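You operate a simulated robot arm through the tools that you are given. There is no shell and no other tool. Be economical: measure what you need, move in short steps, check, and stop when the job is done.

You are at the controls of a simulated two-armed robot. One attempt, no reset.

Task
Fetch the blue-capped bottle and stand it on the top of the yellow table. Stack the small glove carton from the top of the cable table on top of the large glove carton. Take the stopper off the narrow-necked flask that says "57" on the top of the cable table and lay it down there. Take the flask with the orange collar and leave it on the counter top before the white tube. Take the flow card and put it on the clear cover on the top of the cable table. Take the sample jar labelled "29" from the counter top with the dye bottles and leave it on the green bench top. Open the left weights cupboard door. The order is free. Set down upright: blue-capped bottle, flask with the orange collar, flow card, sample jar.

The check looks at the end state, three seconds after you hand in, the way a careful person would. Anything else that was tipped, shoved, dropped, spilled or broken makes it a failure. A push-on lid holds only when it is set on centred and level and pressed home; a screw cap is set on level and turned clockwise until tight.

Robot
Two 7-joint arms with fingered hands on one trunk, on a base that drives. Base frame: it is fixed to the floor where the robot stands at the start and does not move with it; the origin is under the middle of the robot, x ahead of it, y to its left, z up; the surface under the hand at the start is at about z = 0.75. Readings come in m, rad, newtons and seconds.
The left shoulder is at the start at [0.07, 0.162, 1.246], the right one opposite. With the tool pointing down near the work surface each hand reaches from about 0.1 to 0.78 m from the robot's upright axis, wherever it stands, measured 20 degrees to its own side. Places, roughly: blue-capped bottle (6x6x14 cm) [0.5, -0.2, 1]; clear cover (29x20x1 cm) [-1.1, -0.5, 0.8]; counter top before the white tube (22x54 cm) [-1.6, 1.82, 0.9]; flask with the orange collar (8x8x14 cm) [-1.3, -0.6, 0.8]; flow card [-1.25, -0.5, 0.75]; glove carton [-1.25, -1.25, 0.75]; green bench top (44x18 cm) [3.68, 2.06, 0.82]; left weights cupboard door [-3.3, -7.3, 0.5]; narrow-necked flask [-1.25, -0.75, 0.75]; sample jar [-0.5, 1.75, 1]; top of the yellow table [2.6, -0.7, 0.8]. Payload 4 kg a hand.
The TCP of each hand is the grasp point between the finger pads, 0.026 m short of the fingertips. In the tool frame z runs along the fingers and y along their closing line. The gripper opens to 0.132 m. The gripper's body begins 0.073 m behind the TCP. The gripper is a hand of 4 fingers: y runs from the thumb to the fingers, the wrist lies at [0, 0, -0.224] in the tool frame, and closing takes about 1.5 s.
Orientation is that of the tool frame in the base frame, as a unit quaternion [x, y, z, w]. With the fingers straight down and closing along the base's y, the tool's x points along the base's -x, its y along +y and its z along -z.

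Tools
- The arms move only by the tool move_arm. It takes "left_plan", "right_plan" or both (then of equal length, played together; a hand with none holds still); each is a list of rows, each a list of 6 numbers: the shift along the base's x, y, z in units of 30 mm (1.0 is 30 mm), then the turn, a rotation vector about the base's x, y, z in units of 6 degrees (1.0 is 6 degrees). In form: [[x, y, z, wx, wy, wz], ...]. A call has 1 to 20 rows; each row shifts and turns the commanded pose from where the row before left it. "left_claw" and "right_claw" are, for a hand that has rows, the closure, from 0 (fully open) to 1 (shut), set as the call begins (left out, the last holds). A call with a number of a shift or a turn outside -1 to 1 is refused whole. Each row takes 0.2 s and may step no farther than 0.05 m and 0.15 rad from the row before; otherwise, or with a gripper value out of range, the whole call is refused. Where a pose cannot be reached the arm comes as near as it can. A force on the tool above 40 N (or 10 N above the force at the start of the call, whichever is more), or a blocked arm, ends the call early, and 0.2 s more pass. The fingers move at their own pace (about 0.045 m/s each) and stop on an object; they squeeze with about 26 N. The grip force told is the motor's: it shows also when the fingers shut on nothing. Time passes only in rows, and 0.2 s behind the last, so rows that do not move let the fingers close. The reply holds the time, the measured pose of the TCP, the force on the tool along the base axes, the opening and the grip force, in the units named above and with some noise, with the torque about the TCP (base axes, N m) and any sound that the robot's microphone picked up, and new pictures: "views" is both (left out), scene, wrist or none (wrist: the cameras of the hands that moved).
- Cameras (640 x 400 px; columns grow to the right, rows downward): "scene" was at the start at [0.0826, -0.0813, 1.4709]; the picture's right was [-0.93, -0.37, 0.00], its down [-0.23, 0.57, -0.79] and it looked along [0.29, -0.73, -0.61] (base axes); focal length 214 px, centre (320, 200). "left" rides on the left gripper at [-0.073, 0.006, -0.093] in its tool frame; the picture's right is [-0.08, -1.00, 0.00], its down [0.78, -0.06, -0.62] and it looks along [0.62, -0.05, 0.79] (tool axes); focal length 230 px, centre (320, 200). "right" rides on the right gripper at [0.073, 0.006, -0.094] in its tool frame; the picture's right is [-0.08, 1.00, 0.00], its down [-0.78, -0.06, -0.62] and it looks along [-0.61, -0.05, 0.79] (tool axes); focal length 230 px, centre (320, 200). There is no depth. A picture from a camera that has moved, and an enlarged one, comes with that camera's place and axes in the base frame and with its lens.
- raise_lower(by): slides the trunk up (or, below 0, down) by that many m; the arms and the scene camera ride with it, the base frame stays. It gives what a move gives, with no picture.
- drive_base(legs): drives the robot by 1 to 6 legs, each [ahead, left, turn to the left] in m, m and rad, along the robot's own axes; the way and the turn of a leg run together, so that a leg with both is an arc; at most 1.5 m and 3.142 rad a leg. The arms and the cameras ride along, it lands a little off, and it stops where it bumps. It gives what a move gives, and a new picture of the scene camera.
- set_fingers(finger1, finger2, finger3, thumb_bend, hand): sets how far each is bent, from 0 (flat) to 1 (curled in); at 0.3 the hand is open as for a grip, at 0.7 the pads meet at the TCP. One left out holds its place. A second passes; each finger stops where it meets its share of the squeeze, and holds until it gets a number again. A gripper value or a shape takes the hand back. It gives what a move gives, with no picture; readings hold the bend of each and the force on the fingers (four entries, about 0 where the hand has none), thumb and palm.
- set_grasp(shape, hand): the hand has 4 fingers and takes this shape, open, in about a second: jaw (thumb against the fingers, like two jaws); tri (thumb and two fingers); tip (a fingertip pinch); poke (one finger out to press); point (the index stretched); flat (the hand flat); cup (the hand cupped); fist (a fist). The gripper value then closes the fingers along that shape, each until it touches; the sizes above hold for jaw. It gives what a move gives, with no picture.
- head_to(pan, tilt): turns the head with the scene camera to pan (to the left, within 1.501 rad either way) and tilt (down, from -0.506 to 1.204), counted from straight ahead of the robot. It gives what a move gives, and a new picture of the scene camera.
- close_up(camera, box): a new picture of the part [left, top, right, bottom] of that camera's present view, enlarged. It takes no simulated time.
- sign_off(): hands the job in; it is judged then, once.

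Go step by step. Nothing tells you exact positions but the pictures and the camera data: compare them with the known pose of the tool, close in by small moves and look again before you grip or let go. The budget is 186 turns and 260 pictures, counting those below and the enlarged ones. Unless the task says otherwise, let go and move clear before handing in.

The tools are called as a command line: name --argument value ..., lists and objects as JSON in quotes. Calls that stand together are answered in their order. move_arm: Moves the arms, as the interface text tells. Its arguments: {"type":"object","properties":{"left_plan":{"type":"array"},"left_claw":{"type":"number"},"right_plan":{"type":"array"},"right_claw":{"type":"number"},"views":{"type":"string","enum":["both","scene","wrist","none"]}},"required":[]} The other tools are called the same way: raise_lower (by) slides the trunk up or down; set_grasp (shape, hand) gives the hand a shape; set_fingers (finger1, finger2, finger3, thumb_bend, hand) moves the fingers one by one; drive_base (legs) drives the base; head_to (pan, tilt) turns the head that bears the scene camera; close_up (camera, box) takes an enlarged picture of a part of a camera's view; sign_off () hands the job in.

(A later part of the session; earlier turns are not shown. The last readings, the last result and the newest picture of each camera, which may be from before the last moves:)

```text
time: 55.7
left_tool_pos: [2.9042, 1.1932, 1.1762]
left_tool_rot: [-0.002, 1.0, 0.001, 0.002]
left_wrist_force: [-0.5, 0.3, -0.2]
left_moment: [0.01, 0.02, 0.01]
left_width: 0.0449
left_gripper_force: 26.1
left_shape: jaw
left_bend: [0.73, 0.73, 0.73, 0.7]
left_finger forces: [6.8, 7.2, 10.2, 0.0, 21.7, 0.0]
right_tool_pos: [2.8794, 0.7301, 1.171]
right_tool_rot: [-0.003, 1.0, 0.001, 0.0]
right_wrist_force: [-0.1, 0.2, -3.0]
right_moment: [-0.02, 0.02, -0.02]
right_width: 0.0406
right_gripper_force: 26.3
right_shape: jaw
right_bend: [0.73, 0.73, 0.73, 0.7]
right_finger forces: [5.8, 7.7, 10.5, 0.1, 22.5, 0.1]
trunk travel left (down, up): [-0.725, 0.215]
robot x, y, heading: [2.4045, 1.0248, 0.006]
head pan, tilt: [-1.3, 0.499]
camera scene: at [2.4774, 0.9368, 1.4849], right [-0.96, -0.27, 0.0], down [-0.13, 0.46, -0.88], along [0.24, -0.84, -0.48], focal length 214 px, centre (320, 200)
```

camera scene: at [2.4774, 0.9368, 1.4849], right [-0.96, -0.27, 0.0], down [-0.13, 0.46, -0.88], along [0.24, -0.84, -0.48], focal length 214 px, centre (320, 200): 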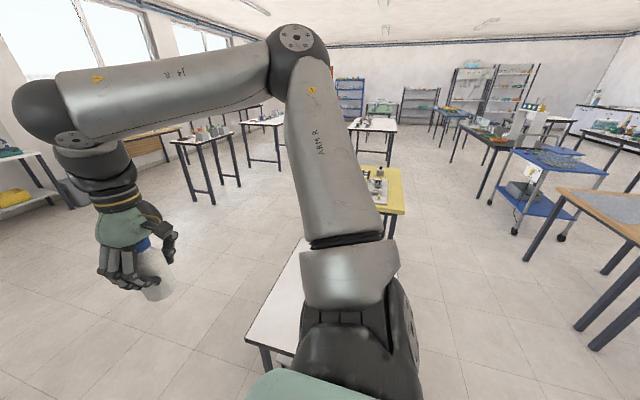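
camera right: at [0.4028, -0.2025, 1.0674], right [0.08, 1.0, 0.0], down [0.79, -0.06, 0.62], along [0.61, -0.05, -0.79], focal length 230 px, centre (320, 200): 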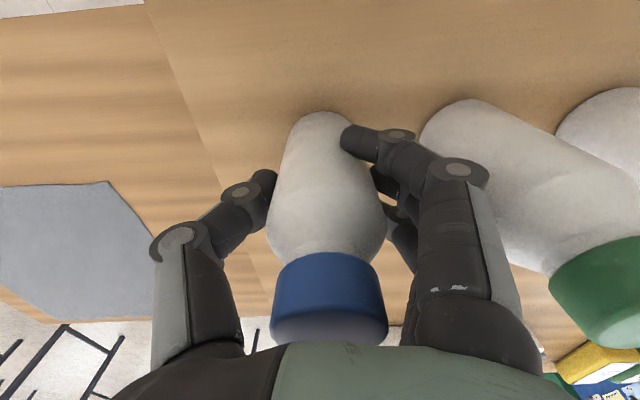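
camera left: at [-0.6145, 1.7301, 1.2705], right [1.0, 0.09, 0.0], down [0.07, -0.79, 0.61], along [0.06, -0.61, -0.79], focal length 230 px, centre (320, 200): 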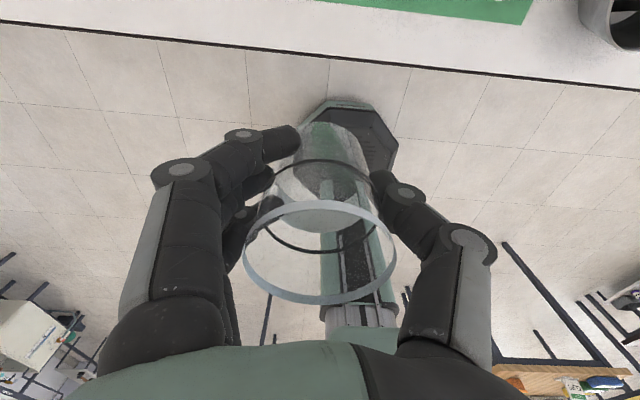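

Green bench is ahead on the left; I'll deliver the jar first. I'll drive to x≈3.85 and turn to face it.

drive_base --legs '[[1.43, 0, 0], [0, 0, 1.57]]'

head_to --pan 0.1 --tilt 0.6

```text
time: 66.7
left_tool_pos: [3.644, 1.5365, 1.1768]
left_tool_rot: [0.715, -0.699, -0.002, -0.001]
left_wrist_force: [-0.1, -0.3, 0.2]
left_moment: [-0.02, 0.03, -0.03]
left_width: 0.0448
left_gripper_force: 26.4
left_shape: jaw
left_bend: [0.73, 0.73, 0.73, 0.7]
left_finger forces: [6.5, 7.3, 10.3, 0.0, 21.7, 0.1]
right_tool_pos: [4.1076, 1.5216, 1.1708]
right_tool_rot: [0.716, -0.698, 0.0, 0.0]
right_wrist_force: [-0.3, 0.7, -3.1]
right_moment: [-0.02, -0.01, 0.0]
right_width: 0.0405
right_gripper_force: 26.1
right_shape: jaw
right_bend: [0.74, 0.73, 0.73, 0.7]
right_finger forces: [5.4, 7.7, 10.8, 0.0, 22.4, 0.0]
trunk travel left (down, up): [-0.725, 0.215]
robot x, y, heading: [3.8207, 1.0369, 1.597]
head pan, tilt: [-1.3, 0.499]
camera scene: at [3.9083, 1.1146, 1.4849], right [0.29, -0.96, 0.0], down [-0.46, -0.14, -0.88], along [0.84, 0.26, -0.48], focal length 214 px, centre (320, 200)
```

scene: 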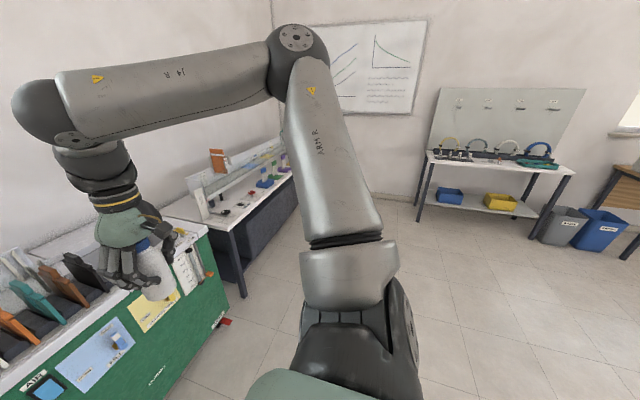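

```text
time: 68.2
left_tool_pos: [3.6433, 1.5365, 1.1756]
left_tool_rot: [0.716, -0.698, -0.002, -0.001]
left_wrist_force: [-0.6, -0.2, -0.1]
left_moment: [0.0, -0.03, -0.03]
left_width: 0.0449
left_gripper_force: 25.6
left_shape: jaw
left_bend: [0.73, 0.73, 0.73, 0.7]
left_finger forces: [6.5, 7.3, 10.4, 0.0, 21.7, 0.0]
right_tool_pos: [4.1059, 1.5214, 1.1701]
right_tool_rot: [0.716, -0.698, 0.0, 0.0]
right_wrist_force: [-0.8, 0.2, -2.6]
right_moment: [0.0, 0.0, 0.02]
right_width: 0.0402
right_gripper_force: 25.9
right_shape: jaw
right_bend: [0.74, 0.73, 0.73, 0.7]
right_finger forces: [5.4, 7.7, 10.8, 0.0, 22.6, 0.1]
trunk travel left (down, up): [-0.725, 0.215]
robot x, y, heading: [3.8213, 1.0354, 1.591]
head pan, tilt: [0.099, 0.6]
camera scene: at [3.8101, 1.1757, 1.4758], right [0.99, 0.12, 0.0], down [0.07, -0.56, -0.82], along [-0.1, 0.82, -0.57], focal length 214 px, centre (320, 200)
```

scene: 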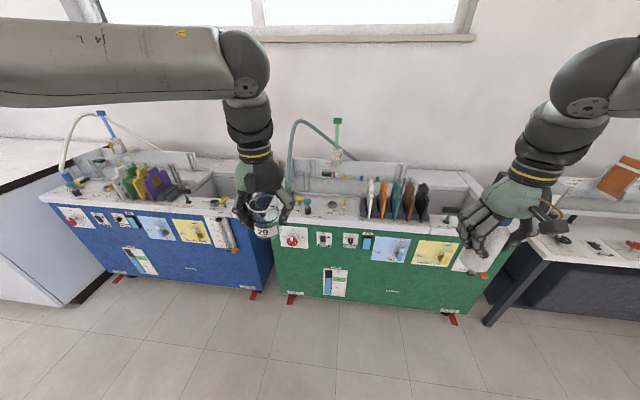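

close_up --camera "scene" --box '[260, 120, 452, 240]'

close_up --camera "left" --box '[0, 0, 640, 400]'

```text
3.33 times, centred on (356, 180) of scene
camera zoom: at [3.8101, 1.1757, 1.4758], right [0.99, 0.12, 0.0], down [0.07, -0.56, -0.82], along [-0.1, 0.82, -0.57], focal length 715 px, centre (200, 267)
```

zoom: 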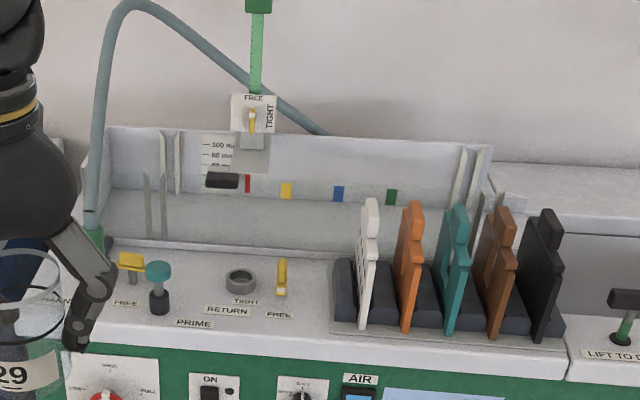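

```text
1.00 times, centred on (320, 200) of left (not enlarged: the box is as wide or as high as the picture)
camera zoom: at [3.6376, 1.6083, 1.2701], right [0.99, 0.1, 0.0], down [0.08, -0.79, 0.61], along [0.06, -0.61, -0.79], focal length 230 px, centre (320, 200)
```

zoom: 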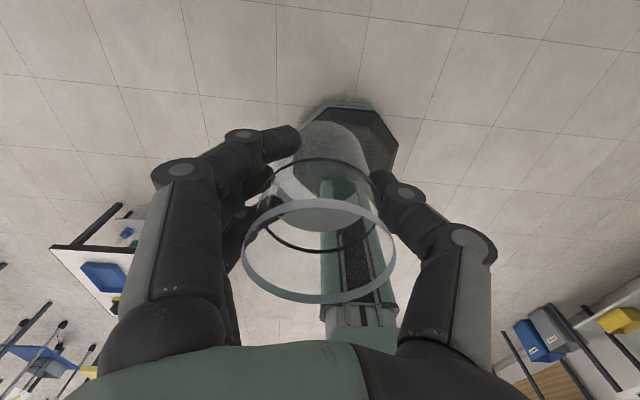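

There's free space on the front strip near [3.77, 2.01], between the PRIME knob, the return ring and the card rack. I'll drive forward to reach it.

drive_base --legs '[[0.38, -0.06, -0.02]]'

close_up --camera "left" --box '[0, 0, 640, 400]'

```text
time: 70.6
left_tool_pos: [3.7058, 1.9164, 1.1757]
left_tool_rot: [0.71, -0.704, -0.003, -0.002]
left_wrist_force: [-0.5, -0.3, -0.7]
left_moment: [0.0, 0.02, -0.03]
left_width: 0.045
left_gripper_force: 26.2
left_shape: jaw
left_bend: [0.73, 0.73, 0.73, 0.7]
left_finger forces: [6.4, 7.3, 10.3, 0.0, 21.7, 0.0]
right_tool_pos: [4.1682, 1.8929, 1.1714]
right_tool_rot: [0.71, -0.704, 0.0, 0.0]
right_wrist_force: [0.4, -0.3, -3.1]
right_moment: [-0.01, -0.02, -0.02]
right_width: 0.0405
right_gripper_force: 25.9
right_shape: jaw
right_bend: [0.74, 0.73, 0.73, 0.7]
right_finger forces: [5.4, 7.7, 10.8, 0.0, 22.5, 0.0]
trunk travel left (down, up): [-0.725, 0.215]
robot x, y, heading: [3.8779, 1.4178, 1.578]
head pan, tilt: [0.099, 0.6]
camera scene: at [3.8661, 1.5518, 1.476], right [0.99, 0.11, 0.0], down [0.06, -0.56, -0.83], along [-0.09, 0.82, -0.56], focal length 214 px, centre (320, 200)
```

scene: 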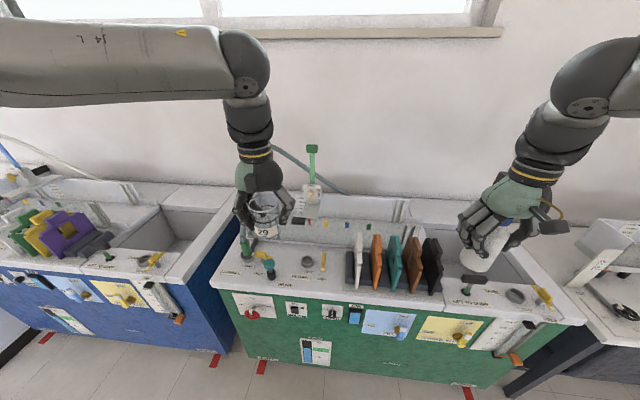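

```text
1.00 times, centred on (320, 200) of left (not enlarged: the box is as wide or as high as the picture)
camera zoom: at [3.7009, 1.9875, 1.2707], right [1.0, 0.09, 0.0], down [0.07, -0.79, 0.61], along [0.05, -0.61, -0.79], focal length 230 px, centre (320, 200)
```

zoom: 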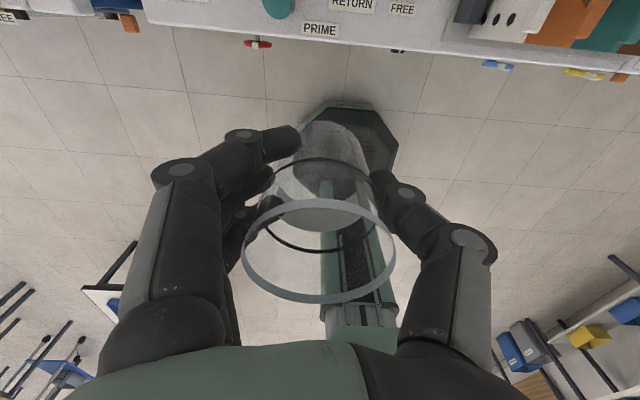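

move_arm --left_plan '[[0.62, 0.865, 0, 0, 0, 0], [0.62, 0.865, 0, 0, 0, 0], [0.62, 0.865, 0, 0, 0, 0], [0.62, 0.865, 0, 0, 0, 0]]' --views "wrist"

close_up --camera "scene" --box '[230, 200, 390, 300]'

```text
time: 71.6
left_tool_pos: [3.7836, 2.0208, 1.1738]
left_tool_rot: [0.71, -0.704, -0.002, -0.001]
left_wrist_force: [0.4, -0.6, -1.1]
left_moment: [0.01, 0.03, 0.0]
left_width: 0.0448
left_gripper_force: 25.6
left_shape: jaw
left_bend: [0.73, 0.73, 0.73, 0.7]
left_finger forces: [6.6, 7.4, 10.3, 0.0, 21.6, 0.0]
right_tool_pos: [4.1708, 1.8944, 1.1695]
right_tool_rot: [0.71, -0.704, 0.0, 0.001]
right_wrist_force: [1.0, 1.3, -2.6]
right_moment: [-0.06, 0.01, 0.01]
right_width: 0.0404
right_gripper_force: 26.4
right_shape: jaw
right_bend: [0.74, 0.73, 0.73, 0.7]
right_finger forces: [5.5, 7.7, 10.9, 0.1, 22.5, 0.1]
trunk travel left (down, up): [-0.725, 0.215]
robot x, y, heading: [3.8741, 1.4178, 1.581]
head pan, tilt: [0.099, 0.6]
camera left: at [3.7778, 2.0935, 1.2697], right [1.0, 0.09, 0.0], down [0.07, -0.79, 0.61], along [0.05, -0.61, -0.79], focal length 230 px, centre (320, 200)
```

left: 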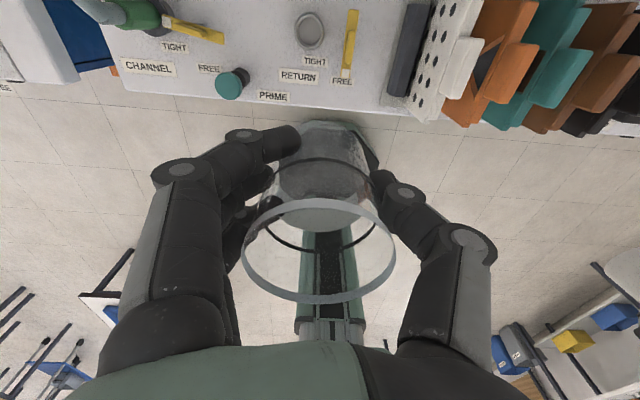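

```text
4.00 times, centred on (310, 250) of scene
camera zoom: at [3.869, 1.5544, 1.4757], right [0.99, 0.11, 0.0], down [0.06, -0.56, -0.82], along [-0.09, 0.82, -0.57], focal length 858 px, centre (360, 0)
```

zoom: 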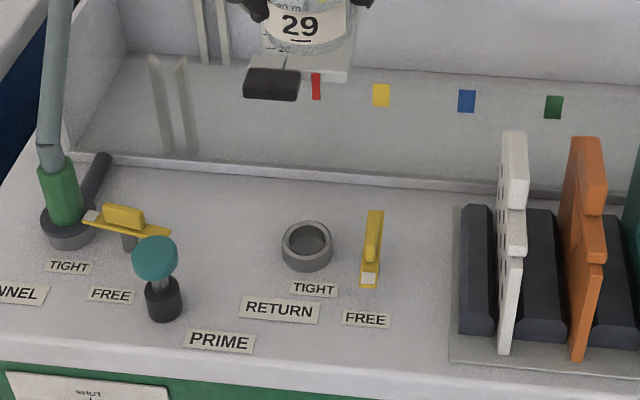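

The cleanest spot is [3.752, 2.010], in front of the return ring, clear of the knob and the lever. I'll shift there and descend to just above the bench.

move_arm --left_plan '[[-0.53, -0.15, 0, 0, 0, 0], [-0.53, -0.15, 0, 0, 0, 0], [0, 0, -0.95, 0, 0, 0], [0, 0, -0.95, 0, 0, 0], [0, 0, -0.95, 0, 0, 0], [0, 0, -0.95, 0, 0, 0], [0, 0, -0.95, 0, 0, 0], [0, 0, -0.95, 0, 0, 0], [0, 0, -0.95, 0, 0, 0], [0, 0, -0.95, 0, 0, 0], [0, 0, -0.95, 0, 0, 0]]' --views "both"

close_up --camera "scene" --box '[230, 200, 390, 300]'

```text
time: 74.0
left_tool_pos: [3.7488, 2.0108, 0.9198]
left_tool_rot: [0.711, -0.704, -0.002, -0.001]
left_wrist_force: [0.2, 1.0, -0.6]
left_moment: [0.01, -0.03, 0.01]
left_width: 0.0448
left_gripper_force: 25.9
left_shape: jaw
left_bend: [0.73, 0.73, 0.73, 0.7]
left_finger forces: [6.6, 7.5, 10.7, 0.0, 21.8, 0.0]
right_tool_pos: [4.1679, 1.8942, 1.1711]
right_tool_rot: [0.71, -0.704, 0.0, 0.0]
right_wrist_force: [-0.6, -0.7, -2.2]
right_moment: [-0.03, 0.03, 0.0]
right_width: 0.0404
right_gripper_force: 25.7
right_shape: jaw
right_bend: [0.74, 0.73, 0.73, 0.7]
right_finger forces: [5.5, 7.8, 10.9, 0.0, 22.5, 0.0]
trunk travel left (down, up): [-0.725, 0.215]
robot x, y, heading: [3.879, 1.4143, 1.579]
head pan, tilt: [0.099, 0.6]
camera scene: at [3.8661, 1.5539, 1.4758], right [0.99, 0.11, 0.0], down [0.06, -0.56, -0.82], along [-0.09, 0.82, -0.57], focal length 214 px, centre (320, 200)
camera left: at [3.7437, 2.083, 1.0127], right [1.0, 0.09, 0.0], down [0.07, -0.79, 0.61], along [0.05, -0.61, -0.79], focal length 230 px, centre (320, 200)
```

scene: 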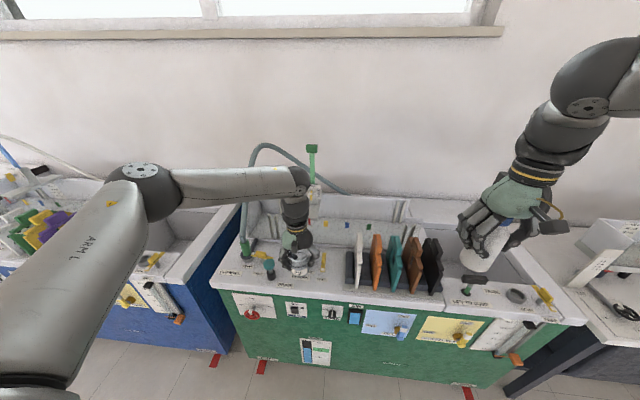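
left: 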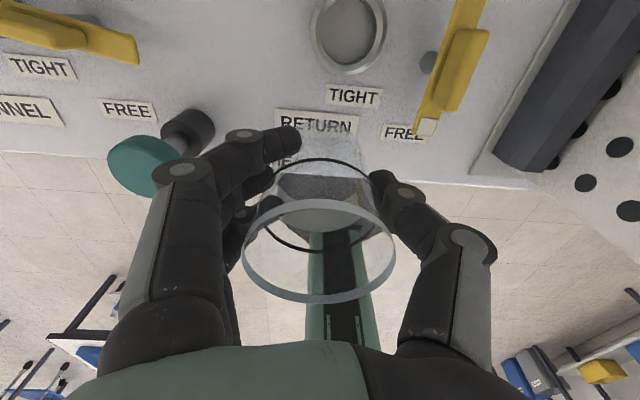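

```text
4.00 times, centred on (310, 250) of scene
camera zoom: at [3.8661, 1.5539, 1.4758], right [0.99, 0.11, 0.0], down [0.06, -0.56, -0.82], along [-0.09, 0.82, -0.57], focal length 858 px, centre (360, 0)
```

zoom: 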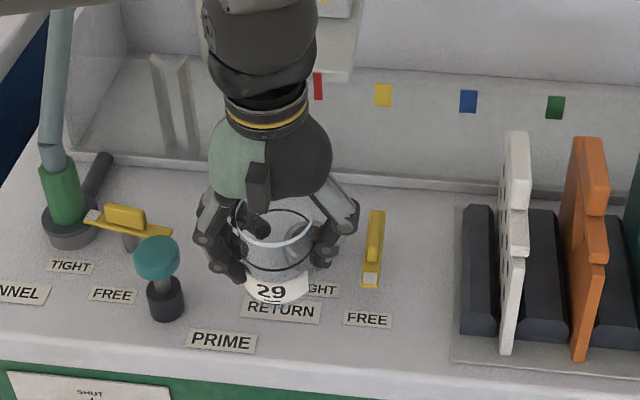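

The jar is over the RETURN label. I'll shift 1 cm back from the front edge and lower gradually, watching the force.

move_arm --left_plan '[[0.1, 0.33, -0.5, 0, 0, 0], [0, 0, -0.5, 0, 0, 0], [0, 0, -0.2, 0, 0, 0], [0, 0, -0.15, 0, 0, 0]]' --views "none"

move_arm --left_plan '[[0, 0, -0.1, 0, 0, 0], [0, 0, -0.1, 0, 0, 0]]' --views "wrist"

```text
time: 75.0
left_tool_pos: [3.7513, 2.021, 0.8782]
left_tool_rot: [0.71, -0.704, -0.002, -0.001]
left_wrist_force: [0.1, -1.1, -0.8]
left_moment: [0.01, 0.01, -0.01]
left_width: 0.0447
left_gripper_force: 26.0
left_shape: jaw
left_bend: [0.73, 0.73, 0.73, 0.7]
left_finger forces: [6.6, 7.5, 10.7, 0.1, 21.7, 0.1]
right_tool_pos: [4.1685, 1.8946, 1.1702]
right_tool_rot: [0.71, -0.704, 0.0, 0.001]
right_wrist_force: [-0.2, 0.5, -2.6]
right_moment: [-0.01, 0.03, 0.01]
right_width: 0.0406
right_gripper_force: 26.0
right_shape: jaw
right_bend: [0.74, 0.73, 0.73, 0.7]
right_finger forces: [5.5, 7.7, 10.9, 0.1, 22.5, 0.1]
trunk travel left (down, up): [-0.725, 0.215]
robot x, y, heading: [3.8773, 1.4167, 1.581]
head pan, tilt: [0.099, 0.6]
```

```text
time: 75.6
left_tool_pos: [3.7522, 2.0216, 0.872]
left_tool_rot: [0.71, -0.704, -0.001, -0.001]
left_wrist_force: [-0.1, 0.2, 0.0]
left_moment: [0.0, 0.02, -0.02]
left_width: 0.0446
left_gripper_force: 26.5
left_shape: jaw
left_bend: [0.73, 0.73, 0.73, 0.7]
left_finger forces: [6.4, 7.3, 10.7, 0.1, 21.7, 0.0]
right_tool_pos: [4.1692, 1.8942, 1.1704]
right_tool_rot: [0.711, -0.704, 0.0, 0.0]
right_wrist_force: [0.2, 0.3, -2.8]
right_moment: [-0.01, 0.01, 0.02]
right_width: 0.0404
right_gripper_force: 26.2
right_shape: jaw
right_bend: [0.74, 0.73, 0.73, 0.7]
right_finger forces: [5.5, 7.7, 10.8, 0.0, 22.4, 0.0]
trunk travel left (down, up): [-0.725, 0.215]
robot x, y, heading: [3.8748, 1.4168, 1.579]
head pan, tilt: [0.099, 0.6]
camera left: at [3.7466, 2.093, 0.9669], right [1.0, 0.09, 0.0], down [0.07, -0.79, 0.61], along [0.05, -0.61, -0.79], focal length 230 px, centre (320, 200)
```

left: 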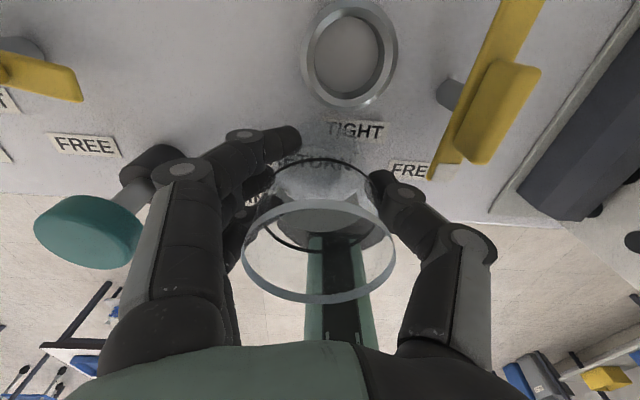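

move_arm --left_plan '[[0, 0, -0.08, 0, 0, 0], [0, 0, 0, 0, 0, 0]]' --views "none"

move_arm --left_plan '[[0, 0, -0.08, 0, 0, 0], [0, 0, 0, 0, 0, 0]]' --views "none"

close_up --camera "scene" --box '[270, 230, 334, 270]'

```text
time: 76.2
left_tool_pos: [3.7524, 2.021, 0.8711]
left_tool_rot: [0.71, -0.704, -0.002, -0.001]
left_wrist_force: [0.1, -0.2, -0.4]
left_moment: [0.02, -0.02, -0.01]
left_width: 0.0448
left_gripper_force: 26.1
left_shape: jaw
left_bend: [0.73, 0.73, 0.73, 0.7]
left_finger forces: [6.4, 7.3, 10.7, 0.0, 21.7, 0.0]
right_tool_pos: [4.1692, 1.8933, 1.1707]
right_tool_rot: [0.71, -0.704, 0.0, 0.0]
right_wrist_force: [0.6, 0.4, -1.6]
right_moment: [-0.03, -0.04, 0.03]
right_width: 0.0404
right_gripper_force: 25.7
right_shape: jaw
right_bend: [0.74, 0.73, 0.73, 0.7]
right_finger forces: [5.5, 7.7, 10.9, 0.1, 22.4, 0.0]
trunk travel left (down, up): [-0.725, 0.215]
robot x, y, heading: [3.8769, 1.416, 1.583]
head pan, tilt: [0.099, 0.6]
```

```text
time: 76.8
left_tool_pos: [3.7525, 2.0213, 0.8681]
left_tool_rot: [0.71, -0.704, -0.003, -0.001]
left_wrist_force: [0.1, 0.4, -1.5]
left_moment: [-0.01, -0.02, -0.04]
left_width: 0.0444
left_gripper_force: 26.0
left_shape: jaw
left_bend: [0.73, 0.73, 0.73, 0.7]
left_finger forces: [6.5, 7.4, 10.8, 0.1, 21.7, 0.1]
right_tool_pos: [4.1692, 1.8933, 1.1708]
right_tool_rot: [0.71, -0.704, -0.001, 0.0]
right_wrist_force: [0.0, -0.5, -2.7]
right_moment: [-0.05, -0.02, 0.0]
right_width: 0.0403
right_gripper_force: 26.0
right_shape: jaw
right_bend: [0.74, 0.73, 0.73, 0.7]
right_finger forces: [5.6, 7.7, 11.0, 0.1, 22.4, 0.0]
trunk travel left (down, up): [-0.725, 0.215]
robot x, y, heading: [3.8744, 1.4128, 1.576]
head pan, tilt: [0.099, 0.6]
```

```text
10.00 times, centred on (302, 250) of scene
camera zoom: at [3.8664, 1.5532, 1.4758], right [0.99, 0.11, 0.0], down [0.06, -0.56, -0.82], along [-0.09, 0.82, -0.57], focal length 2145 px, centre (500, -300)
```

zoom: 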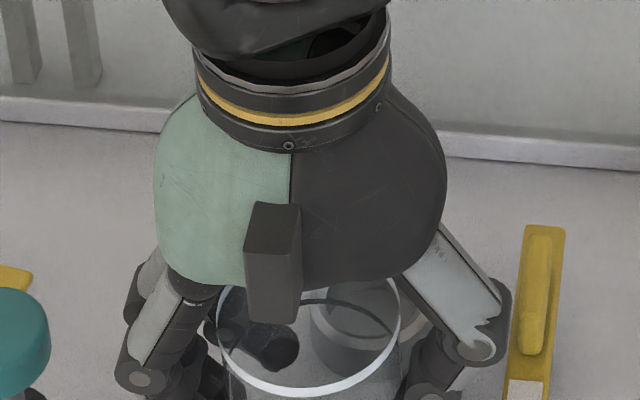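

close_up --camera "scene" --box '[262, 250, 342, 300]'

move_arm --left_plan '[[0, 0, -0.1, 0, 0, 0], [0, 0, 0, 0, 0, 0]]' --views "none"

```text
8.00 times, centred on (302, 275) of scene
camera zoom: at [3.8664, 1.5532, 1.4758], right [0.99, 0.11, 0.0], down [0.06, -0.56, -0.82], along [-0.09, 0.82, -0.57], focal length 1716 px, centre (464, -400)
```

zoom: 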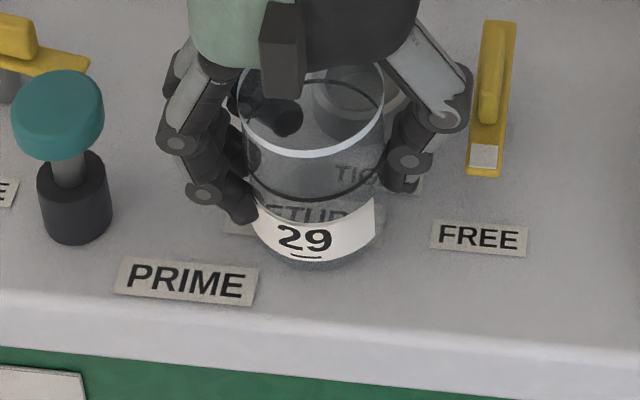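

```text
time: 77.4
left_tool_pos: [3.7513, 2.0197, 0.8657]
left_tool_rot: [0.71, -0.704, -0.002, -0.001]
left_wrist_force: [-0.2, 1.7, 10.9]
left_moment: [-0.06, 0.1, -0.02]
left_width: 0.0447
left_gripper_force: 25.9
left_shape: jaw
left_bend: [0.74, 0.74, 0.73, 0.7]
left_finger forces: [7.4, 8.4, 11.3, 0.0, 23.3, 0.1]
right_tool_pos: [4.1684, 1.8923, 1.1713]
right_tool_rot: [0.71, -0.704, 0.0, 0.0]
right_wrist_force: [-0.4, 0.3, -3.0]
right_moment: [0.01, -0.02, 0.03]
right_width: 0.0405
right_gripper_force: 25.9
right_shape: jaw
right_bend: [0.74, 0.73, 0.73, 0.7]
right_finger forces: [5.5, 7.6, 10.9, 0.1, 22.4, 0.0]
trunk travel left (down, up): [-0.725, 0.215]
robot x, y, heading: [3.8724, 1.413, 1.583]
head pan, tilt: [0.099, 0.6]
```

Contact felt (11 N). I'll open slightly, then lift straight up.

move_arm --left_plan '[[0, 0, 0, 0, 0, 0], [0, 0, 0, 0, 0, 0], [0, 0, 0, 0, 0, 0], [0, 0, 0, 0, 0, 0]]' --left_claw 0.44 --views "wrist"

```text
time: 78.4
left_tool_pos: [3.7523, 2.0207, 0.8647]
left_tool_rot: [0.711, -0.704, -0.001, 0.0]
left_wrist_force: [-0.6, -1.1, 0.0]
left_moment: [-0.02, 0.02, -0.03]
left_width: 0.0732
left_gripper_force: 0.0
left_shape: jaw
left_bend: [0.72, 0.72, 0.72, 0.7]
left_finger forces: [0.0, 0.0, 0.0, 0.0, 0.1, 0.0]
right_tool_pos: [4.1689, 1.8943, 1.1709]
right_tool_rot: [0.71, -0.704, 0.0, 0.0]
right_wrist_force: [0.0, -0.4, -2.8]
right_moment: [0.01, 0.01, 0.04]
right_width: 0.0406
right_gripper_force: 25.8
right_shape: jaw
right_bend: [0.74, 0.73, 0.73, 0.7]
right_finger forces: [5.5, 7.7, 10.8, 0.0, 22.4, 0.0]
trunk travel left (down, up): [-0.725, 0.215]
robot x, y, heading: [3.8766, 1.4146, 1.579]
head pan, tilt: [0.099, 0.6]
camera left: at [3.7464, 2.0929, 0.9591], right [1.0, 0.09, 0.0], down [0.07, -0.79, 0.61], along [0.05, -0.61, -0.79], focal length 230 px, centre (320, 200)
```

left: 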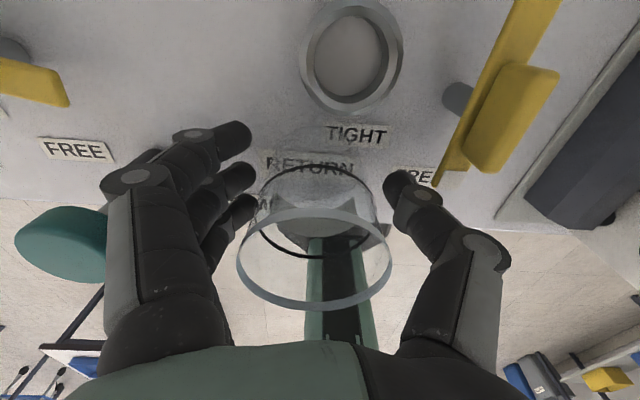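

Released. I'll lift clear and retract.

move_arm --left_plan '[[0.1, 0, 0.5, 0, 0, 0], [0, 0, 0.9, 0, 0, 0], [0, 0, 0.9, 0, 0, 0], [0, 0, 0.9, 0, 0, 0], [0, 0, 0.9, 0, 0, 0], [0, 0, 0.9, 0, 0, 0], [0, 0, 0.9, 0, 0, 0], [0, 0, 0.9, 0, 0, 0], [0, 0, 0.9, 0, 0, 0], [0, 0, 0.9, 0, 0, 0], [0, 0, 0.9, 0, 0, 0], [-0.5, -0.9, 0, 0, 0, 0], [-0.5, -0.9, 0, 0, 0, 0], [-0.5, -0.9, 0, 0, 0, 0], [-0.5, -0.9, 0, 0, 0, 0]]' --left_claw 0.44 --views "scene"

close_up --camera "scene" --box '[262, 230, 342, 280]'

```text
time: 81.6
left_tool_pos: [3.6935, 1.9116, 1.1504]
left_tool_rot: [0.71, -0.705, -0.003, -0.002]
left_wrist_force: [-0.8, 0.4, -0.5]
left_moment: [0.03, -0.04, 0.03]
left_width: 0.0734
left_gripper_force: 0.1
left_shape: jaw
left_bend: [0.72, 0.72, 0.72, 0.7]
left_finger forces: [0.0, 0.1, 0.1, 0.0, 0.0, 0.0]
right_tool_pos: [4.1664, 1.8917, 1.1706]
right_tool_rot: [0.71, -0.704, 0.001, -0.001]
right_wrist_force: [-0.4, 0.9, -2.2]
right_moment: [-0.03, -0.03, -0.04]
right_width: 0.0404
right_gripper_force: 25.6
right_shape: jaw
right_bend: [0.74, 0.73, 0.73, 0.7]
right_finger forces: [5.6, 7.7, 10.9, 0.0, 22.4, 0.0]
trunk travel left (down, up): [-0.725, 0.215]
robot x, y, heading: [3.8728, 1.4164, 1.58]
head pan, tilt: [0.099, 0.6]
camera scene: at [3.8645, 1.5515, 1.476], right [0.99, 0.11, 0.0], down [0.06, -0.56, -0.83], along [-0.09, 0.82, -0.56], focal length 214 px, centre (320, 200)
```

scene: 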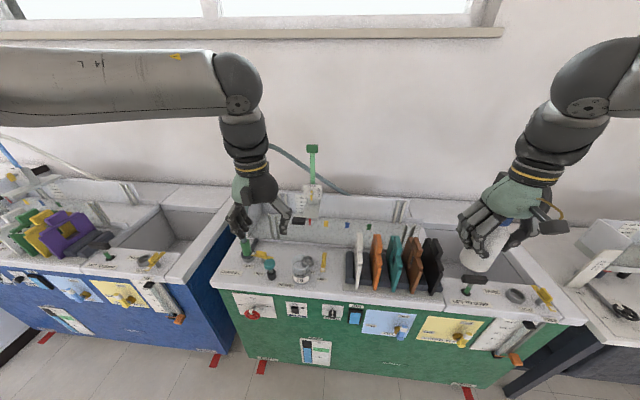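

```text
8.00 times, centred on (302, 255) of scene
camera zoom: at [3.8645, 1.5515, 1.476], right [0.99, 0.11, 0.0], down [0.06, -0.56, -0.83], along [-0.09, 0.82, -0.56], focal length 1716 px, centre (464, -240)
```

zoom: 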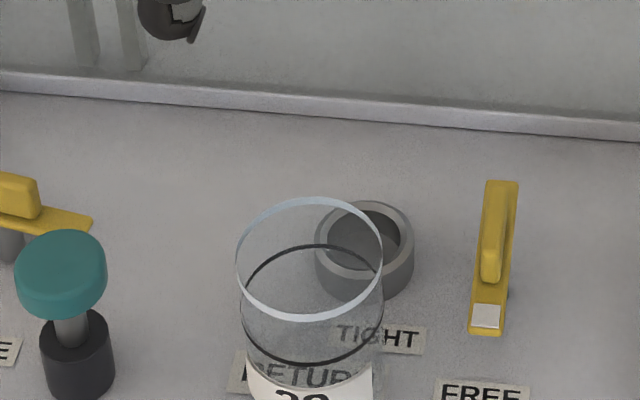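

Jar 29 stands upright. I'll back off, turn to face the yellow table side and look.

drive_base --legs '[[-0.45, 0, 0], [0, 0, -2.35]]'

head_to --pan -0.9 --tilt 0.4

head_to --pan -0.1 --tilt 0.4

```text
time: 89.9
left_tool_pos: [4.3603, 0.745, 1.15]
left_tool_rot: [0.377, 0.926, 0.0, 0.002]
left_wrist_force: [0.7, 0.2, -0.3]
left_moment: [-0.02, -0.02, 0.0]
left_width: 0.073
left_gripper_force: 0.1
left_shape: jaw
left_bend: [0.72, 0.72, 0.72, 0.7]
left_finger forces: [0.0, 0.0, 0.0, 0.0, 0.0, 0.0]
right_tool_pos: [4.0137, 0.424, 1.1717]
right_tool_rot: [0.376, 0.927, 0.001, 0.0]
right_wrist_force: [0.4, -0.1, -2.1]
right_moment: [0.04, -0.01, 0.01]
right_width: 0.04
right_gripper_force: 26.2
right_shape: jaw
right_bend: [0.74, 0.73, 0.73, 0.7]
right_finger forces: [4.8, 7.6, 11.2, 0.1, 22.3, 0.0]
trunk travel left (down, up): [-0.725, 0.215]
robot x, y, heading: [3.8773, 0.9682, -0.774]
head pan, tilt: [0.099, 0.6]
camera scene: at [3.9847, 0.8763, 1.4758], right [-0.62, -0.78, 0.0], down [-0.44, 0.35, -0.82], along [0.65, -0.51, -0.57], focal length 214 px, centre (320, 200)
```

scene: 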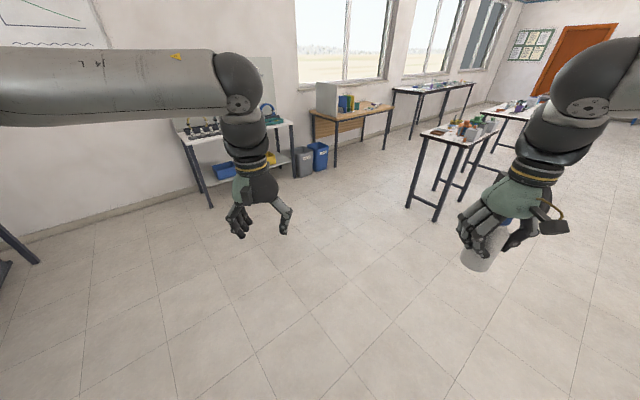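

```text
time: 91.1
left_tool_pos: [4.3602, 0.7466, 1.1506]
left_tool_rot: [0.377, 0.926, -0.001, 0.001]
left_wrist_force: [0.2, -0.7, 0.4]
left_moment: [0.02, 0.0, -0.01]
left_width: 0.0735
left_gripper_force: 0.0
left_shape: jaw
left_bend: [0.72, 0.72, 0.72, 0.7]
left_finger forces: [0.0, 0.0, 0.0, 0.0, 0.0, 0.0]
right_tool_pos: [4.0128, 0.423, 1.1699]
right_tool_rot: [0.376, 0.926, 0.0, 0.0]
right_wrist_force: [-0.2, -0.3, -2.4]
right_moment: [0.0, 0.03, 0.02]
right_width: 0.04
right_gripper_force: 25.9
right_shape: jaw
right_bend: [0.74, 0.73, 0.73, 0.7]
right_finger forces: [4.9, 7.6, 11.2, 0.0, 22.3, 0.0]
trunk travel left (down, up): [-0.725, 0.215]
robot x, y, heading: [3.8816, 0.9652, -0.772]
head pan, tilt: [-0.901, 0.4]
camera scene: at [3.9061, 0.8391, 1.494], right [-0.99, 0.1, 0.0], down [0.04, 0.39, -0.92], along [-0.09, -0.92, -0.39], focal length 214 px, centre (320, 200)
```

scene: 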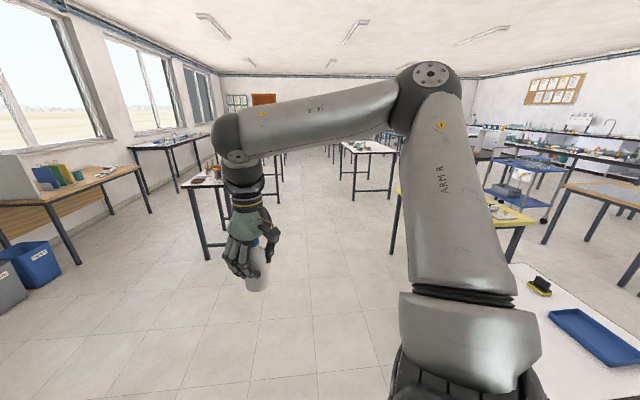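

```text
time: 92.3
left_tool_pos: [4.3591, 0.7455, 1.1506]
left_tool_rot: [0.377, 0.926, 0.001, 0.001]
left_wrist_force: [0.5, -0.1, -0.2]
left_moment: [0.06, 0.0, 0.01]
left_width: 0.0734
left_gripper_force: 0.1
left_shape: jaw
left_bend: [0.72, 0.72, 0.72, 0.7]
left_finger forces: [0.0, 0.0, 0.0, 0.0, 0.0, 0.1]
right_tool_pos: [4.0128, 0.4234, 1.1703]
right_tool_rot: [0.376, 0.927, 0.001, 0.0]
right_wrist_force: [0.2, 1.4, -3.1]
right_moment: [0.0, 0.0, 0.0]
right_width: 0.0401
right_gripper_force: 25.6
right_shape: jaw
right_bend: [0.74, 0.73, 0.73, 0.7]
right_finger forces: [4.8, 7.6, 11.3, 0.1, 22.3, 0.1]
trunk travel left (down, up): [-0.725, 0.215]
robot x, y, heading: [3.8801, 0.9683, -0.772]
head pan, tilt: [-0.099, 0.4]
camera scene: at [3.975, 0.8603, 1.494], right [-0.77, -0.64, 0.0], down [-0.25, 0.3, -0.92], along [0.59, -0.71, -0.39], focal length 214 px, centre (320, 200)
```

scene: 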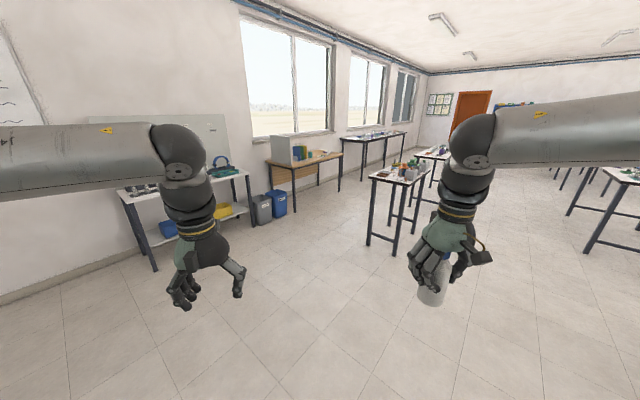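

The floor is open south of me. I'll go down x≈3.65 to y≈-0.65, then turn right to face the yellow table.

drive_base --legs '[[0, 0, -0.8], [1.45, -0.1, 0], [0.17, -0.1, 0], [0, 0, -1.57]]'

head_to --pan -0.1 --tilt 0.6

```text
time: 106.6
left_tool_pos: [3.1725, -0.8141, 1.1508]
left_tool_rot: [1.0, -0.005, -0.002, 0.0]
left_wrist_force: [-0.4, 0.4, 0.5]
left_moment: [0.01, -0.02, 0.02]
left_width: 0.0733
left_gripper_force: 0.1
left_shape: jaw
left_bend: [0.72, 0.72, 0.72, 0.7]
left_finger forces: [0.1, 0.0, 0.1, 0.0, 0.0, 0.0]
right_tool_pos: [3.1989, -0.3418, 1.1705]
right_tool_rot: [1.0, -0.004, -0.001, -0.001]
right_wrist_force: [-0.3, -0.6, -2.6]
right_moment: [-0.01, -0.01, 0.02]
right_width: 0.0398
right_gripper_force: 25.9
right_shape: jaw
right_bend: [0.74, 0.73, 0.73, 0.7]
right_finger forces: [4.2, 7.6, 11.6, 0.1, 22.1, 0.0]
trunk travel left (down, up): [-0.725, 0.215]
robot x, y, heading: [3.6721, -0.6407, 3.132]
head pan, tilt: [-0.099, 0.4]
camera scene: at [3.5294, -0.6317, 1.494], right [0.11, 0.99, 0.0], down [0.39, -0.04, -0.92], along [-0.92, 0.1, -0.39], focal length 214 px, centre (320, 200)
```

scene: 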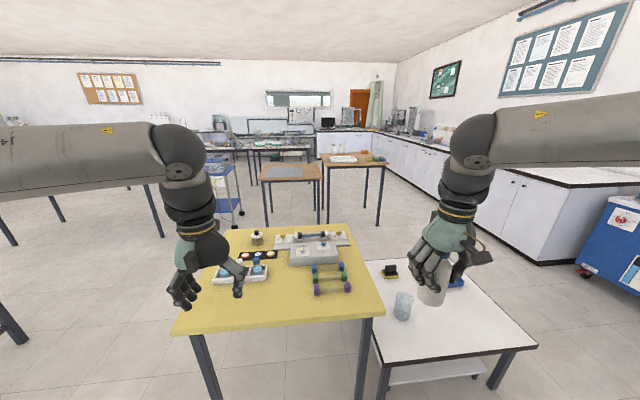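

```text
time: 107.3
left_tool_pos: [3.1719, -0.8135, 1.1519]
left_tool_rot: [1.0, -0.004, -0.002, 0.002]
left_wrist_force: [-0.4, -0.2, 0.6]
left_moment: [-0.02, 0.03, -0.02]
left_width: 0.0733
left_gripper_force: 0.0
left_shape: jaw
left_bend: [0.72, 0.72, 0.72, 0.7]
left_finger forces: [0.0, 0.1, 0.0, 0.0, 0.1, 0.0]
right_tool_pos: [3.1983, -0.3414, 1.1698]
right_tool_rot: [1.0, -0.005, 0.002, 0.0]
right_wrist_force: [0.1, -0.3, -3.3]
right_moment: [0.01, -0.03, -0.02]
right_width: 0.0399
right_gripper_force: 25.8
right_shape: jaw
right_bend: [0.74, 0.73, 0.73, 0.7]
right_finger forces: [4.4, 7.6, 11.6, 0.1, 22.1, 0.0]
trunk travel left (down, up): [-0.725, 0.215]
robot x, y, heading: [3.6717, -0.6428, 3.133]
head pan, tilt: [-0.099, 0.6]
camera scene: at [3.5337, -0.6318, 1.4759], right [0.11, 0.99, 0.0], down [0.56, -0.06, -0.83], along [-0.82, 0.09, -0.56], focal length 214 px, centre (320, 200)
```

scene: 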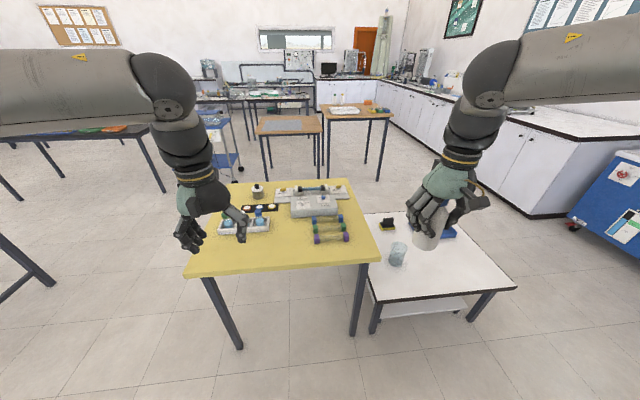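

Yellow table's front edge is at x≈3.0, with free space near [2.90, -0.72]. I'll shift the base so the right hand reaches it comfortably.

drive_base --legs '[[0.17, 0.2, 0]]'

close_up --camera "right" --box '[0, 0, 640, 400]'

```text
time: 109.2
left_tool_pos: [2.9984, -1.0101, 1.151]
left_tool_rot: [1.0, -0.005, -0.002, 0.001]
left_wrist_force: [-0.4, 0.3, 0.0]
left_moment: [-0.02, 0.02, -0.01]
left_width: 0.0732
left_gripper_force: 0.1
left_shape: jaw
left_bend: [0.72, 0.72, 0.72, 0.7]
left_finger forces: [0.0, 0.1, 0.1, 0.1, 0.1, 0.0]
right_tool_pos: [3.0275, -0.5379, 1.1702]
right_tool_rot: [1.0, -0.005, 0.0, 0.0]
right_wrist_force: [0.5, 0.3, -2.8]
right_moment: [-0.01, 0.0, -0.03]
right_width: 0.0397
right_gripper_force: 25.9
right_shape: jaw
right_bend: [0.74, 0.73, 0.73, 0.7]
right_finger forces: [4.3, 7.7, 11.6, 0.0, 22.1, 0.0]
trunk travel left (down, up): [-0.725, 0.215]
robot x, y, heading: [3.4955, -0.8414, 3.128]
head pan, tilt: [-0.099, 0.6]
camera scene: at [3.3613, -0.8293, 1.4759], right [0.11, 0.99, 0.0], down [0.56, -0.06, -0.83], along [-0.82, 0.09, -0.56], focal length 214 px, centre (320, 200)
```

scene: 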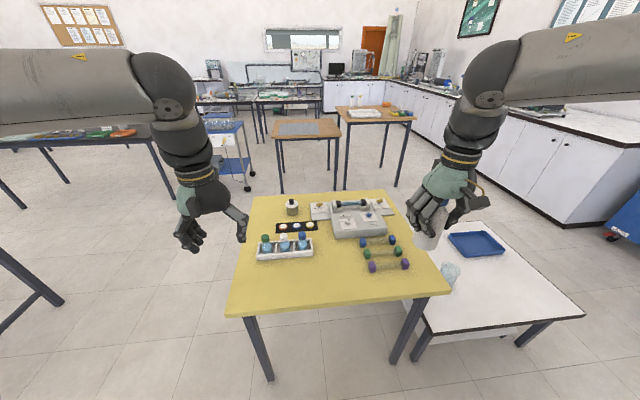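

```text
1.00 times, centred on (320, 200) of right (not enlarged: the box is as wide or as high as the picture)
camera zoom: at [3.1008, -0.5446, 1.2632], right [-0.09, -1.0, 0.0], down [-0.78, 0.07, 0.62], along [-0.61, 0.05, -0.79], focal length 230 px, centre (320, 200)
```

zoom: 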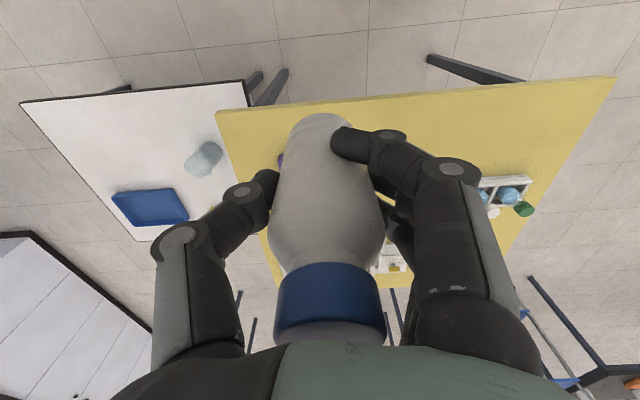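

move_arm --right_plan '[[-0.607, -0.914, 0, 0, 0, 0], [-0.607, -0.914, 0, 0, 0, 0], [-0.607, -0.914, 0, 0, 0, 0], [-0.607, -0.914, 0, 0, 0, 0], [-0.607, -0.914, 0, 0, 0, 0], [-0.607, -0.914, 0, 0, 0, 0], [-0.607, -0.914, 0, 0, 0, 0], [0, 0, -1, 0, 0, 0], [0, 0, -1, 0, 0, 0], [0, 0, -1, 0, 0, 0], [0, 0, -1, 0, 0, 0], [0, 0, -1, 0, 0, 0], [0, 0, -1, 0, 0, 0], [0, 0, -1, 0, 0, 0], [0, 0, -0.8, 0, 0, 0]]' --views "both"

```text
time: 112.4
left_tool_pos: [2.9974, -1.0109, 1.1507]
left_tool_rot: [1.0, -0.005, -0.002, 0.002]
left_wrist_force: [-0.3, 0.2, 0.3]
left_moment: [0.02, 0.01, 0.04]
left_width: 0.0731
left_gripper_force: 0.1
left_shape: jaw
left_bend: [0.72, 0.72, 0.72, 0.7]
left_finger forces: [0.2, 0.1, 0.0, 0.0, 0.1, 0.0]
right_tool_pos: [2.9946, -0.6291, 0.9074]
right_tool_rot: [1.0, -0.006, -0.001, 0.002]
right_wrist_force: [0.0, 0.5, -2.2]
right_moment: [-0.01, -0.02, 0.02]
right_width: 0.0398
right_gripper_force: 26.2
right_shape: jaw
right_bend: [0.74, 0.73, 0.73, 0.7]
right_finger forces: [4.2, 8.0, 11.7, 0.0, 22.2, 0.1]
right hand out of reach, approached as far as the arm can: row 3, 4, 5, 6, 7, 14, 15
trunk travel left (down, up): [-0.725, 0.215]
robot x, y, heading: [3.498, -0.8419, 3.134]
head pan, tilt: [-0.099, 0.6]
camera scene: at [3.3604, -0.8303, 1.4759], right [0.11, 0.99, 0.0], down [0.56, -0.06, -0.82], along [-0.82, 0.09, -0.57], focal length 214 px, centre (320, 200)
camera right: at [3.0686, -0.6358, 1.0], right [-0.09, -1.0, 0.0], down [-0.78, 0.07, 0.62], along [-0.62, 0.05, -0.79], focal length 230 px, centre (320, 200)
```

scene: 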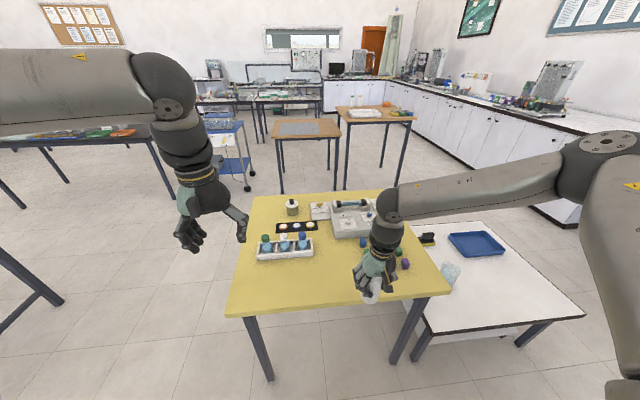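
right: 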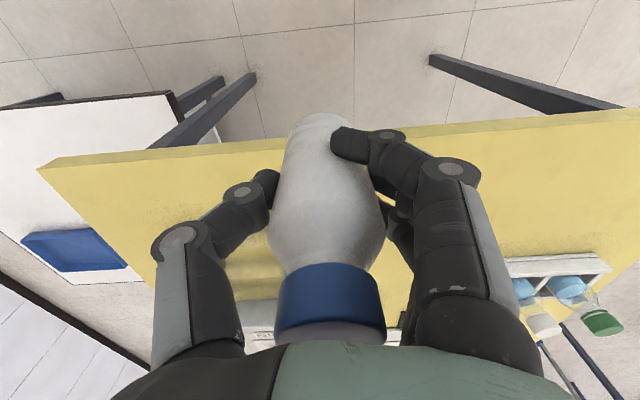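

The arm can't cross further inward, so the bottle is hovering at [2.995, -0.629]. I'll lift a little and shift the base forward and left instead.

move_arm --right_plan '[[0, 0, 0.6, 0, 0, 0], [0, 0, 0.6, 0, 0, 0]]' --views "none"

drive_base --legs '[[0.095, 0.1, 0]]'

```text
time: 113.0
left_tool_pos: [2.9982, -1.012, 1.1505]
left_tool_rot: [1.0, -0.006, -0.002, 0.001]
left_wrist_force: [0.0, -0.9, 1.2]
left_moment: [0.01, 0.01, 0.02]
left_width: 0.0731
left_gripper_force: 0.1
left_shape: jaw
left_bend: [0.72, 0.72, 0.72, 0.7]
left_finger forces: [0.0, 0.0, 0.1, 0.0, 0.1, 0.1]
right_tool_pos: [2.9964, -0.6292, 0.9452]
right_tool_rot: [1.0, -0.004, 0.001, 0.0]
right_wrist_force: [-0.6, 1.2, -2.1]
right_moment: [0.02, -0.02, -0.03]
right_width: 0.0395
right_gripper_force: 25.8
right_shape: jaw
right_bend: [0.74, 0.73, 0.73, 0.7]
right_finger forces: [4.3, 8.1, 11.7, 0.0, 22.1, 0.0]
trunk travel left (down, up): [-0.725, 0.215]
robot x, y, heading: [3.5011, -0.8373, 3.134]
head pan, tilt: [-0.099, 0.6]
```

```text
time: 114.3
left_tool_pos: [2.9024, -1.1077, 1.1516]
left_tool_rot: [1.0, -0.006, -0.002, 0.001]
left_wrist_force: [0.3, 0.7, 0.3]
left_moment: [-0.02, -0.02, 0.01]
left_width: 0.0729
left_gripper_force: 0.0
left_shape: jaw
left_bend: [0.72, 0.72, 0.72, 0.7]
left_finger forces: [0.1, 0.1, 0.1, 0.0, 0.0, 0.0]
right_tool_pos: [2.9003, -0.7247, 0.9447]
right_tool_rot: [1.0, -0.006, 0.0, 0.001]
right_wrist_force: [-0.3, -0.3, -3.3]
right_moment: [0.02, 0.01, 0.02]
right_width: 0.0398
right_gripper_force: 26.0
right_shape: jaw
right_bend: [0.74, 0.73, 0.73, 0.7]
right_finger forces: [4.1, 8.0, 11.6, 0.0, 22.1, 0.0]
trunk travel left (down, up): [-0.725, 0.215]
robot x, y, heading: [3.4047, -0.9397, 3.133]
head pan, tilt: [-0.099, 0.6]
camera scene: at [3.266, -0.9268, 1.476], right [0.11, 0.99, 0.0], down [0.56, -0.06, -0.83], along [-0.82, 0.09, -0.56], focal length 214 px, centre (320, 200)
```

scene: 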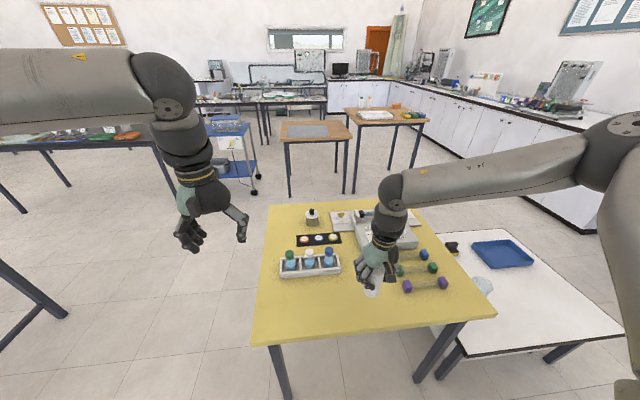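

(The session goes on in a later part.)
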